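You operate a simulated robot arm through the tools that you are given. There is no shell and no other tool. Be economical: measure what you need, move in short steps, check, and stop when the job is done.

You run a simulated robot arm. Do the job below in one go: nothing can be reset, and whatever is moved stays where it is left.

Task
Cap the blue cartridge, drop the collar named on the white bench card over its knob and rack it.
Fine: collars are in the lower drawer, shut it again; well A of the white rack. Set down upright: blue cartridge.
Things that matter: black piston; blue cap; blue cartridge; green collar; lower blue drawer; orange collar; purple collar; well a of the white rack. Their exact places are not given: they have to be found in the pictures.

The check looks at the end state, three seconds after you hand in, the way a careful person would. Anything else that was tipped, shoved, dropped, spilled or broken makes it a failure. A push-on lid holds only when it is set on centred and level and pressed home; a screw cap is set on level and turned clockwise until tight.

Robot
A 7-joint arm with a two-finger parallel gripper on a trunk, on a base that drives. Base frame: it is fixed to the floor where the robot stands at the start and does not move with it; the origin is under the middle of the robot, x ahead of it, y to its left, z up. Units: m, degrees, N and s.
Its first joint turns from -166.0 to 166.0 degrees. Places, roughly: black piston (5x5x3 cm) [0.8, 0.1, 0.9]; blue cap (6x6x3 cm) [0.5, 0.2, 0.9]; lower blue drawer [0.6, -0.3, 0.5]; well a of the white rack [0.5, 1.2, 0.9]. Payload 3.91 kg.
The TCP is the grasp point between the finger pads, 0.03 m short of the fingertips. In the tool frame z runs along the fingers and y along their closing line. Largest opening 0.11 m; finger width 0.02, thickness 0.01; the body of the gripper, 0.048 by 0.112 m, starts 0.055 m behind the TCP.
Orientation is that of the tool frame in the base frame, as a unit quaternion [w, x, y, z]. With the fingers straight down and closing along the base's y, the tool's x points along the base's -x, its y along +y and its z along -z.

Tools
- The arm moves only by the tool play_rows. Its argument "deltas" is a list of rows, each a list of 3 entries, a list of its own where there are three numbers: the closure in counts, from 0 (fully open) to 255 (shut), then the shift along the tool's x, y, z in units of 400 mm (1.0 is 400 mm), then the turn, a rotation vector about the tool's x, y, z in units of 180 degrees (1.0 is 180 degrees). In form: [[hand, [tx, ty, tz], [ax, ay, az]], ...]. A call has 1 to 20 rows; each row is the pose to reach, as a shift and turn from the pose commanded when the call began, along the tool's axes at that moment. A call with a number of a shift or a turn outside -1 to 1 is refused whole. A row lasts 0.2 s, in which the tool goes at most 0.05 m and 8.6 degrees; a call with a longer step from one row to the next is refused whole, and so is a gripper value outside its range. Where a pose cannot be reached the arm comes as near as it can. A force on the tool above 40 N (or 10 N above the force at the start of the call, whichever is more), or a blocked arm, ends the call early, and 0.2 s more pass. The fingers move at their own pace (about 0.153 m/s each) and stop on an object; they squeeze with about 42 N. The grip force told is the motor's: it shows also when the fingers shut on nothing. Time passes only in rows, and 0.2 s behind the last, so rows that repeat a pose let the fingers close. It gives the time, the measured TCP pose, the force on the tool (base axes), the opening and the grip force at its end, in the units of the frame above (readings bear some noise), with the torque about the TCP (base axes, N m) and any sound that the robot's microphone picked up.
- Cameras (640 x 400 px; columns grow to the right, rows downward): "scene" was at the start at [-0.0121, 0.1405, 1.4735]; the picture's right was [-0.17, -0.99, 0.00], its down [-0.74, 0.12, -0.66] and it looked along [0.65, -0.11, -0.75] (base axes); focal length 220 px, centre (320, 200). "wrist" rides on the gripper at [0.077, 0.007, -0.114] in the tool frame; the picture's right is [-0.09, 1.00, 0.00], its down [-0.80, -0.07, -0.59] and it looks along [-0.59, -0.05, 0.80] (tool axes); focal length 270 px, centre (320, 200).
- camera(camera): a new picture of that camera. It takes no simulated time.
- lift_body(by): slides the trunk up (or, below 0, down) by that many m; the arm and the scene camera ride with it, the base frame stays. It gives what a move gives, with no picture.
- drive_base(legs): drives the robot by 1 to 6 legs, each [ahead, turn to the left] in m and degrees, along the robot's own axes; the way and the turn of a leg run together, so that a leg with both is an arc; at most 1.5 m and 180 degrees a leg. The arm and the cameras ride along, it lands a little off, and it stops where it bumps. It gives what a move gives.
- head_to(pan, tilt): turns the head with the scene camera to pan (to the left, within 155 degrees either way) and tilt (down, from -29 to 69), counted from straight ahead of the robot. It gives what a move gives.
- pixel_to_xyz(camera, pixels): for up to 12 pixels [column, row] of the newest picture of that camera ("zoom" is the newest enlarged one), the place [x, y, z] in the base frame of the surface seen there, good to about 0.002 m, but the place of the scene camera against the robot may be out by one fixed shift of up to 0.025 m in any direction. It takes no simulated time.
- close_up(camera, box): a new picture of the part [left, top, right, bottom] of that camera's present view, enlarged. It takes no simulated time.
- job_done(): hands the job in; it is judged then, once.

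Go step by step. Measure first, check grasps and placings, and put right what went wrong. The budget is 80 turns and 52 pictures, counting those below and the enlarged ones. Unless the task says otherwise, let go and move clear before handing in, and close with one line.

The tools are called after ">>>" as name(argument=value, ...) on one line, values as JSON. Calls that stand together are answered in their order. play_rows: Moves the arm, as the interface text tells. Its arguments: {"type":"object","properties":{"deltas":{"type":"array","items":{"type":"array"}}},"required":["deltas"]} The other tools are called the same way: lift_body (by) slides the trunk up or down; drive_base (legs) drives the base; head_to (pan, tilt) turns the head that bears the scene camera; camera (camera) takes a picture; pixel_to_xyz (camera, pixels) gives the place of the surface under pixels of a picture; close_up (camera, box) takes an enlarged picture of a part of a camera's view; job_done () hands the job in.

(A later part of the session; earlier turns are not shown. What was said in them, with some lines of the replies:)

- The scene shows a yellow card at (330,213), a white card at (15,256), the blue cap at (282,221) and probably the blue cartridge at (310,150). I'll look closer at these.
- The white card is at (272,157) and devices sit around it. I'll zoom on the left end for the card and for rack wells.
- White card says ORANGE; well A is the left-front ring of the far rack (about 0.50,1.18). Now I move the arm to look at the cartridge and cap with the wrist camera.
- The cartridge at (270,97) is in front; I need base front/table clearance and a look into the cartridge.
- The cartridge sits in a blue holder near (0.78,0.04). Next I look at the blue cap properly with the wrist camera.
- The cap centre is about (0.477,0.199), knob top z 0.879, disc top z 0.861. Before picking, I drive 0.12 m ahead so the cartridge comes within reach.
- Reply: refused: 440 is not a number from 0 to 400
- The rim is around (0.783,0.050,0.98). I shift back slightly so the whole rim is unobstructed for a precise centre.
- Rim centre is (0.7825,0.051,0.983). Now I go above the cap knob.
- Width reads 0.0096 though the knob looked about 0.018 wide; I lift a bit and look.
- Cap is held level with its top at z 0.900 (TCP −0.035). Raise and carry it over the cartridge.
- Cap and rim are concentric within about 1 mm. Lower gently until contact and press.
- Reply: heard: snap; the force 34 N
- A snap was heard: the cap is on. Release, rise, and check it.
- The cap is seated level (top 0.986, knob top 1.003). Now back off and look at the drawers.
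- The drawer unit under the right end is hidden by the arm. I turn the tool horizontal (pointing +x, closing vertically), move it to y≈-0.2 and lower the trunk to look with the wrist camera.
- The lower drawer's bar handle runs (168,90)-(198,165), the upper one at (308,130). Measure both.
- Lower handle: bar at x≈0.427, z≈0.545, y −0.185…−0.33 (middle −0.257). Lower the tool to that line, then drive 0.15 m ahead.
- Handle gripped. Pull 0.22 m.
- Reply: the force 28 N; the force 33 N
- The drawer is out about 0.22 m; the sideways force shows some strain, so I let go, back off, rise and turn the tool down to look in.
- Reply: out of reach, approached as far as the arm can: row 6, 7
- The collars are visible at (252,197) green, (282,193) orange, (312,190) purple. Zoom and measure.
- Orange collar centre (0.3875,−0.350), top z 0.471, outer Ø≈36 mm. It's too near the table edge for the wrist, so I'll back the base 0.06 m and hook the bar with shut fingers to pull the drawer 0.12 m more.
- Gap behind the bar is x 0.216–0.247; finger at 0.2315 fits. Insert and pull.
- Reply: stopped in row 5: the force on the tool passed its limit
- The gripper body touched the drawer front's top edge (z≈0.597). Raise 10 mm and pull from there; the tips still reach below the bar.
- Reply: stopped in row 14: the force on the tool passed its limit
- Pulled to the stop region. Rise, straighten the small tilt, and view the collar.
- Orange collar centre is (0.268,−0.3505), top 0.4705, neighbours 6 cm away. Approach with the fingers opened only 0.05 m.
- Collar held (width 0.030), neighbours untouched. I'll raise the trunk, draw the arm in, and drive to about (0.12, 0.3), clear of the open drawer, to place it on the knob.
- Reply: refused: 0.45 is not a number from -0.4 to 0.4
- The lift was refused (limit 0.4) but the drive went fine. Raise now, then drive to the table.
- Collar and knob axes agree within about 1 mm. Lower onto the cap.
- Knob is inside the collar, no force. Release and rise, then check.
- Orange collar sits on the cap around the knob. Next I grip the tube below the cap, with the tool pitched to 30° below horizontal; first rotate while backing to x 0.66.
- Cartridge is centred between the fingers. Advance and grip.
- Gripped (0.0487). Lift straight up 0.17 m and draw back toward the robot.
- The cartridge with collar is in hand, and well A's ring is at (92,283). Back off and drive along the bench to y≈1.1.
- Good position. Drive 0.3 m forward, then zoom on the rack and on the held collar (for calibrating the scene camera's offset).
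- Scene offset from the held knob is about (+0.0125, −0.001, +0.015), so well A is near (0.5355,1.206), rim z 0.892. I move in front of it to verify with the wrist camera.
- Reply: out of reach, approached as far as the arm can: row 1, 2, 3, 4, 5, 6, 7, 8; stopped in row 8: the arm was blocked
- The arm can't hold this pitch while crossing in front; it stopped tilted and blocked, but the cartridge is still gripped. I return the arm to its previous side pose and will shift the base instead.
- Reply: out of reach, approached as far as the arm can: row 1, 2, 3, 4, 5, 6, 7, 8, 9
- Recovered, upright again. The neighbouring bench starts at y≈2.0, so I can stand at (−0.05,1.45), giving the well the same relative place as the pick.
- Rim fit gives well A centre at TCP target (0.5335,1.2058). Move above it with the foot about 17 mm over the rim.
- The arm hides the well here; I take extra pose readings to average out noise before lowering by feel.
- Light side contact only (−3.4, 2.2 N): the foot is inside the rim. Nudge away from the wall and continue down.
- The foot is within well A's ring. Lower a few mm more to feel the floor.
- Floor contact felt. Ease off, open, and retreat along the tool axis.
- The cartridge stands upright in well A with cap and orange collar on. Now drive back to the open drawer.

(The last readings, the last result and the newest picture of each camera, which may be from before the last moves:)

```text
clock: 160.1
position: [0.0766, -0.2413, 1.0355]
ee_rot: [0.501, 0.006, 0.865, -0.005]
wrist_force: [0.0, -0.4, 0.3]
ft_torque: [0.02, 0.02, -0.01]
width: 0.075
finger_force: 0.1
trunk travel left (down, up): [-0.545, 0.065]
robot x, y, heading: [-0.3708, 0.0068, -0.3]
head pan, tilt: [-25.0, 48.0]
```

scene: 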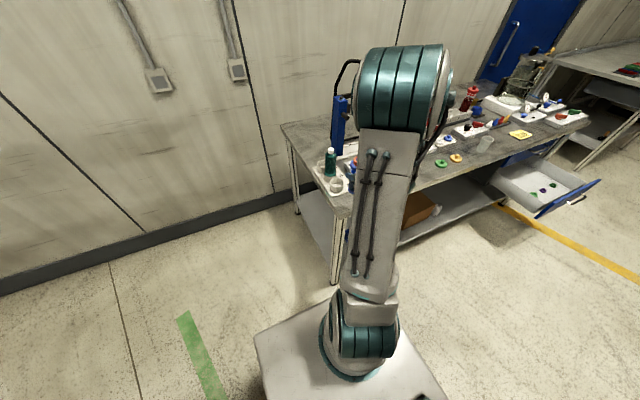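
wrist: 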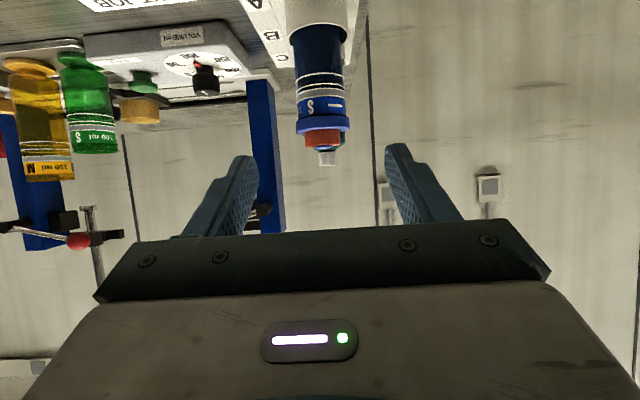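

>>> play_rows(deltas=[[255, [0.032, -0.013, -0.055], [0, 0, 0]], [255, [0.064, -0.026, -0.11], [0, 0, 0]], [255, [0.096, -0.04, -0.166], [0, 0, 0]], [255, [0.096, -0.04, -0.166], [0, 0, 0]]])

>>> lift_body(by=-0.4)

>>> play_rows(deltas=[[255, [0.06, 0, 0.035], [0, 0, 0]], [255, [0.12, 0, 0.0694], [0, 0, 0]], [255, [0.12, 0, 0.0694], [0, 0, 0]], [255, [0.12, 0, 0.0694], [0, 0, 0]]])

```text
clock: 161.1
position: [0.0017, -0.2552, 1.0351]
ee_rot: [0.501, 0.006, 0.865, -0.005]
wrist_force: [-0.5, 0.1, 1.0]
ft_torque: [-0.02, 0.03, 0.02]
width: 0.0
finger_force: 37.8
trunk travel left (down, up): [-0.545, 0.065]
robot x, y, heading: [-0.3707, 0.0092, -0.4]
head pan, tilt: [-25.0, 48.0]
```

```text
clock: 164.9
position: [0.0014, -0.2554, 0.635]
ee_rot: [0.501, 0.005, 0.865, -0.004]
wrist_force: [0.3, -0.2, 1.2]
ft_torque: [0.02, -0.01, 0.04]
width: 0.0
finger_force: 37.8
trunk travel left (down, up): [-0.145, 0.465]
robot x, y, heading: [-0.3672, 0.0085, 0.0]
head pan, tilt: [-25.0, 48.0]
```

```text
clock: 165.9
position: [0.0025, -0.2556, 0.5781]
ee_rot: [0.501, 0.005, 0.865, -0.004]
wrist_force: [-0.2, 0.2, -0.1]
ft_torque: [0.01, 0.02, -0.01]
width: 0.0
finger_force: 37.4
trunk travel left (down, up): [-0.145, 0.465]
robot x, y, heading: [-0.3699, 0.0064, -0.0]
head pan, tilt: [-25.0, 48.0]
```

Push along +x to close, first 0.28 m.

>>> play_rows(deltas=[[255, [-0.025, 0, 0.0433], [0, 0, 0]], [255, [-0.05, 0, 0.0866], [0, 0, 0]], [255, [-0.075, 0, 0.1299], [0, 0, 0]], [255, [-0.1, 0, 0.1732], [0, 0, 0]], [255, [-0.125, 0, 0.2165], [0, 0, 0]], [255, [-0.15, 0, 0.2598], [0, 0, 0]], [255, [-0.175, 0, 0.3031], [0, 0, 0]], [255, [-0.2, 0, 0.3464], [0, 0, 0]], [255, [-0.225, 0, 0.3897], [0, 0, 0]], [255, [-0.25, 0, 0.433], [0, 0, 0]], [255, [-0.275, 0, 0.4763], [0, 0, 0]], [255, [-0.3, 0, 0.5196], [0, 0, 0]], [255, [-0.325, 0, 0.5629], [0, 0, 0]], [255, [-0.35, 0, 0.6062], [0, 0, 0]], [255, [-0.35, 0, 0.6062], [0, 0, 0]]])

```text
clock: 169.1
position: [0.2821, -0.2599, 0.5792]
ee_rot: [0.501, 0.005, 0.866, -0.004]
wrist_force: [0.1, 0.7, 0.0]
ft_torque: [0.01, 0.02, 0.02]
width: 0.0
finger_force: 37.5
trunk travel left (down, up): [-0.145, 0.465]
robot x, y, heading: [-0.3651, 0.0085, 0.2]
head pan, tilt: [-25.0, 48.0]
```

>>> drive_base(legs=[[0.1, 0]])

>>> play_rows(deltas=[[255, [-0.015, 0, 0.026], [0, 0, 0]], [255, [-0.03, 0, 0.052], [0, 0, 0]], [255, [-0.045, 0, 0.0779], [0, 0, 0]], [255, [-0.055, 0, 0.0953], [0, 0, 0]], [255, [-0.0625, 0, 0.1083], [0, 0, 0]], [255, [-0.07, 0, 0.1212], [0, 0, 0]], [255, [-0.075, 0, 0.1299], [0, 0, 0]], [255, [-0.08, 0, 0.1386], [0, 0, 0]], [255, [-0.085, 0, 0.1472], [0, 0, 0]]])

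```text
clock: 170.3
position: [0.3848, -0.2607, 0.5787]
ee_rot: [0.501, 0.005, 0.866, -0.004]
wrist_force: [0.3, -1.4, 0.1]
ft_torque: [0.01, 0.03, -0.03]
width: 0.0004
finger_force: 38.3
trunk travel left (down, up): [-0.145, 0.465]
robot x, y, heading: [-0.2696, 0.0074, -0.1]
head pan, tilt: [-25.0, 48.0]
```

```text
clock: 171.8
position: [0.438, -0.2628, 0.5776]
ee_rot: [0.498, 0.005, 0.867, -0.003]
wrist_force: [-11.6, 3.1, 5.5]
ft_torque: [0.01, -0.09, 0.15]
width: 0.0003
finger_force: 37.9
trunk travel left (down, up): [-0.145, 0.465]
robot x, y, heading: [-0.2636, 0.0072, -0.2]
head pan, tilt: [-25.0, 48.0]
stopped in row 7: the force on the tool passed its limit (the readings are from after the stop); the commanded pose is now the measured one
```

The push met a firm stop at TCP 0.438, just the closed position. Retreat and verify with the last picture.

>>> play_rows(deltas=[[255, [0.03, 0, -0.052], [0, 0, 0]], [255, [0.08, 0, -0.1386], [0, 0, 0]], [255, [0.13, 0, -0.2252], [0, 0, 0]], [255, [0.18, 0, -0.3118], [0, 0, 0]], [255, [0.23, 0, -0.3984], [0, 0, 0]], [255, [0.28, 0, -0.485], [0, 0, 0]], [255, [0.28, 0, -0.485], [0, 0, 0]]])

>>> camera(camera="wrist")

>>> pixel_to_xyz(camera="wrist", pixels=[[320, 20], [320, 50], [320, 80], [320, 110], [320, 140], [250, 60], [400, 60], [250, 120], [400, 120], [400, 20]])

```text
clock: 173.4
position: [0.217, -0.2573, 0.5773]
ee_rot: [0.499, 0.004, 0.867, -0.003]
wrist_force: [-0.6, 0.4, -0.8]
ft_torque: [0.04, -0.01, 0.0]
width: 0.0
finger_force: 37.7
trunk travel left (down, up): [-0.145, 0.465]
robot x, y, heading: [-0.2687, 0.0038, -0.0]
head pan, tilt: [-25.0, 48.0]
```

```text
0 pictures are left
```

wrist: 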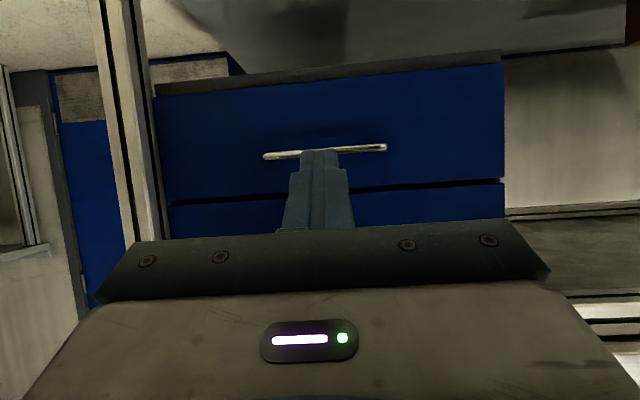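

```text
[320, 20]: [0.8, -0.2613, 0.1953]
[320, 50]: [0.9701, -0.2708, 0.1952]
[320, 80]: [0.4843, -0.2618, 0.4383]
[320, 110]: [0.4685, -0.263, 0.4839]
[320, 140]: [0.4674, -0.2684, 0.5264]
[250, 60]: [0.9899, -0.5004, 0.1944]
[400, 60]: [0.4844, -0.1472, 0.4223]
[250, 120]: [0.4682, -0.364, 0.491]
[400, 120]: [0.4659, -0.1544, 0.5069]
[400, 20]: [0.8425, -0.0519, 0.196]
```

The drawer front is back at x≈0.468, its original closed place, and the arm is clear. Handing in.

>>> job_done()

```text
The job is handed in.
```

The blue cartridge is capped, has the orange collar named on the white card over its knob, and stands upright in well A of the white rack; the lower drawer is shut again.
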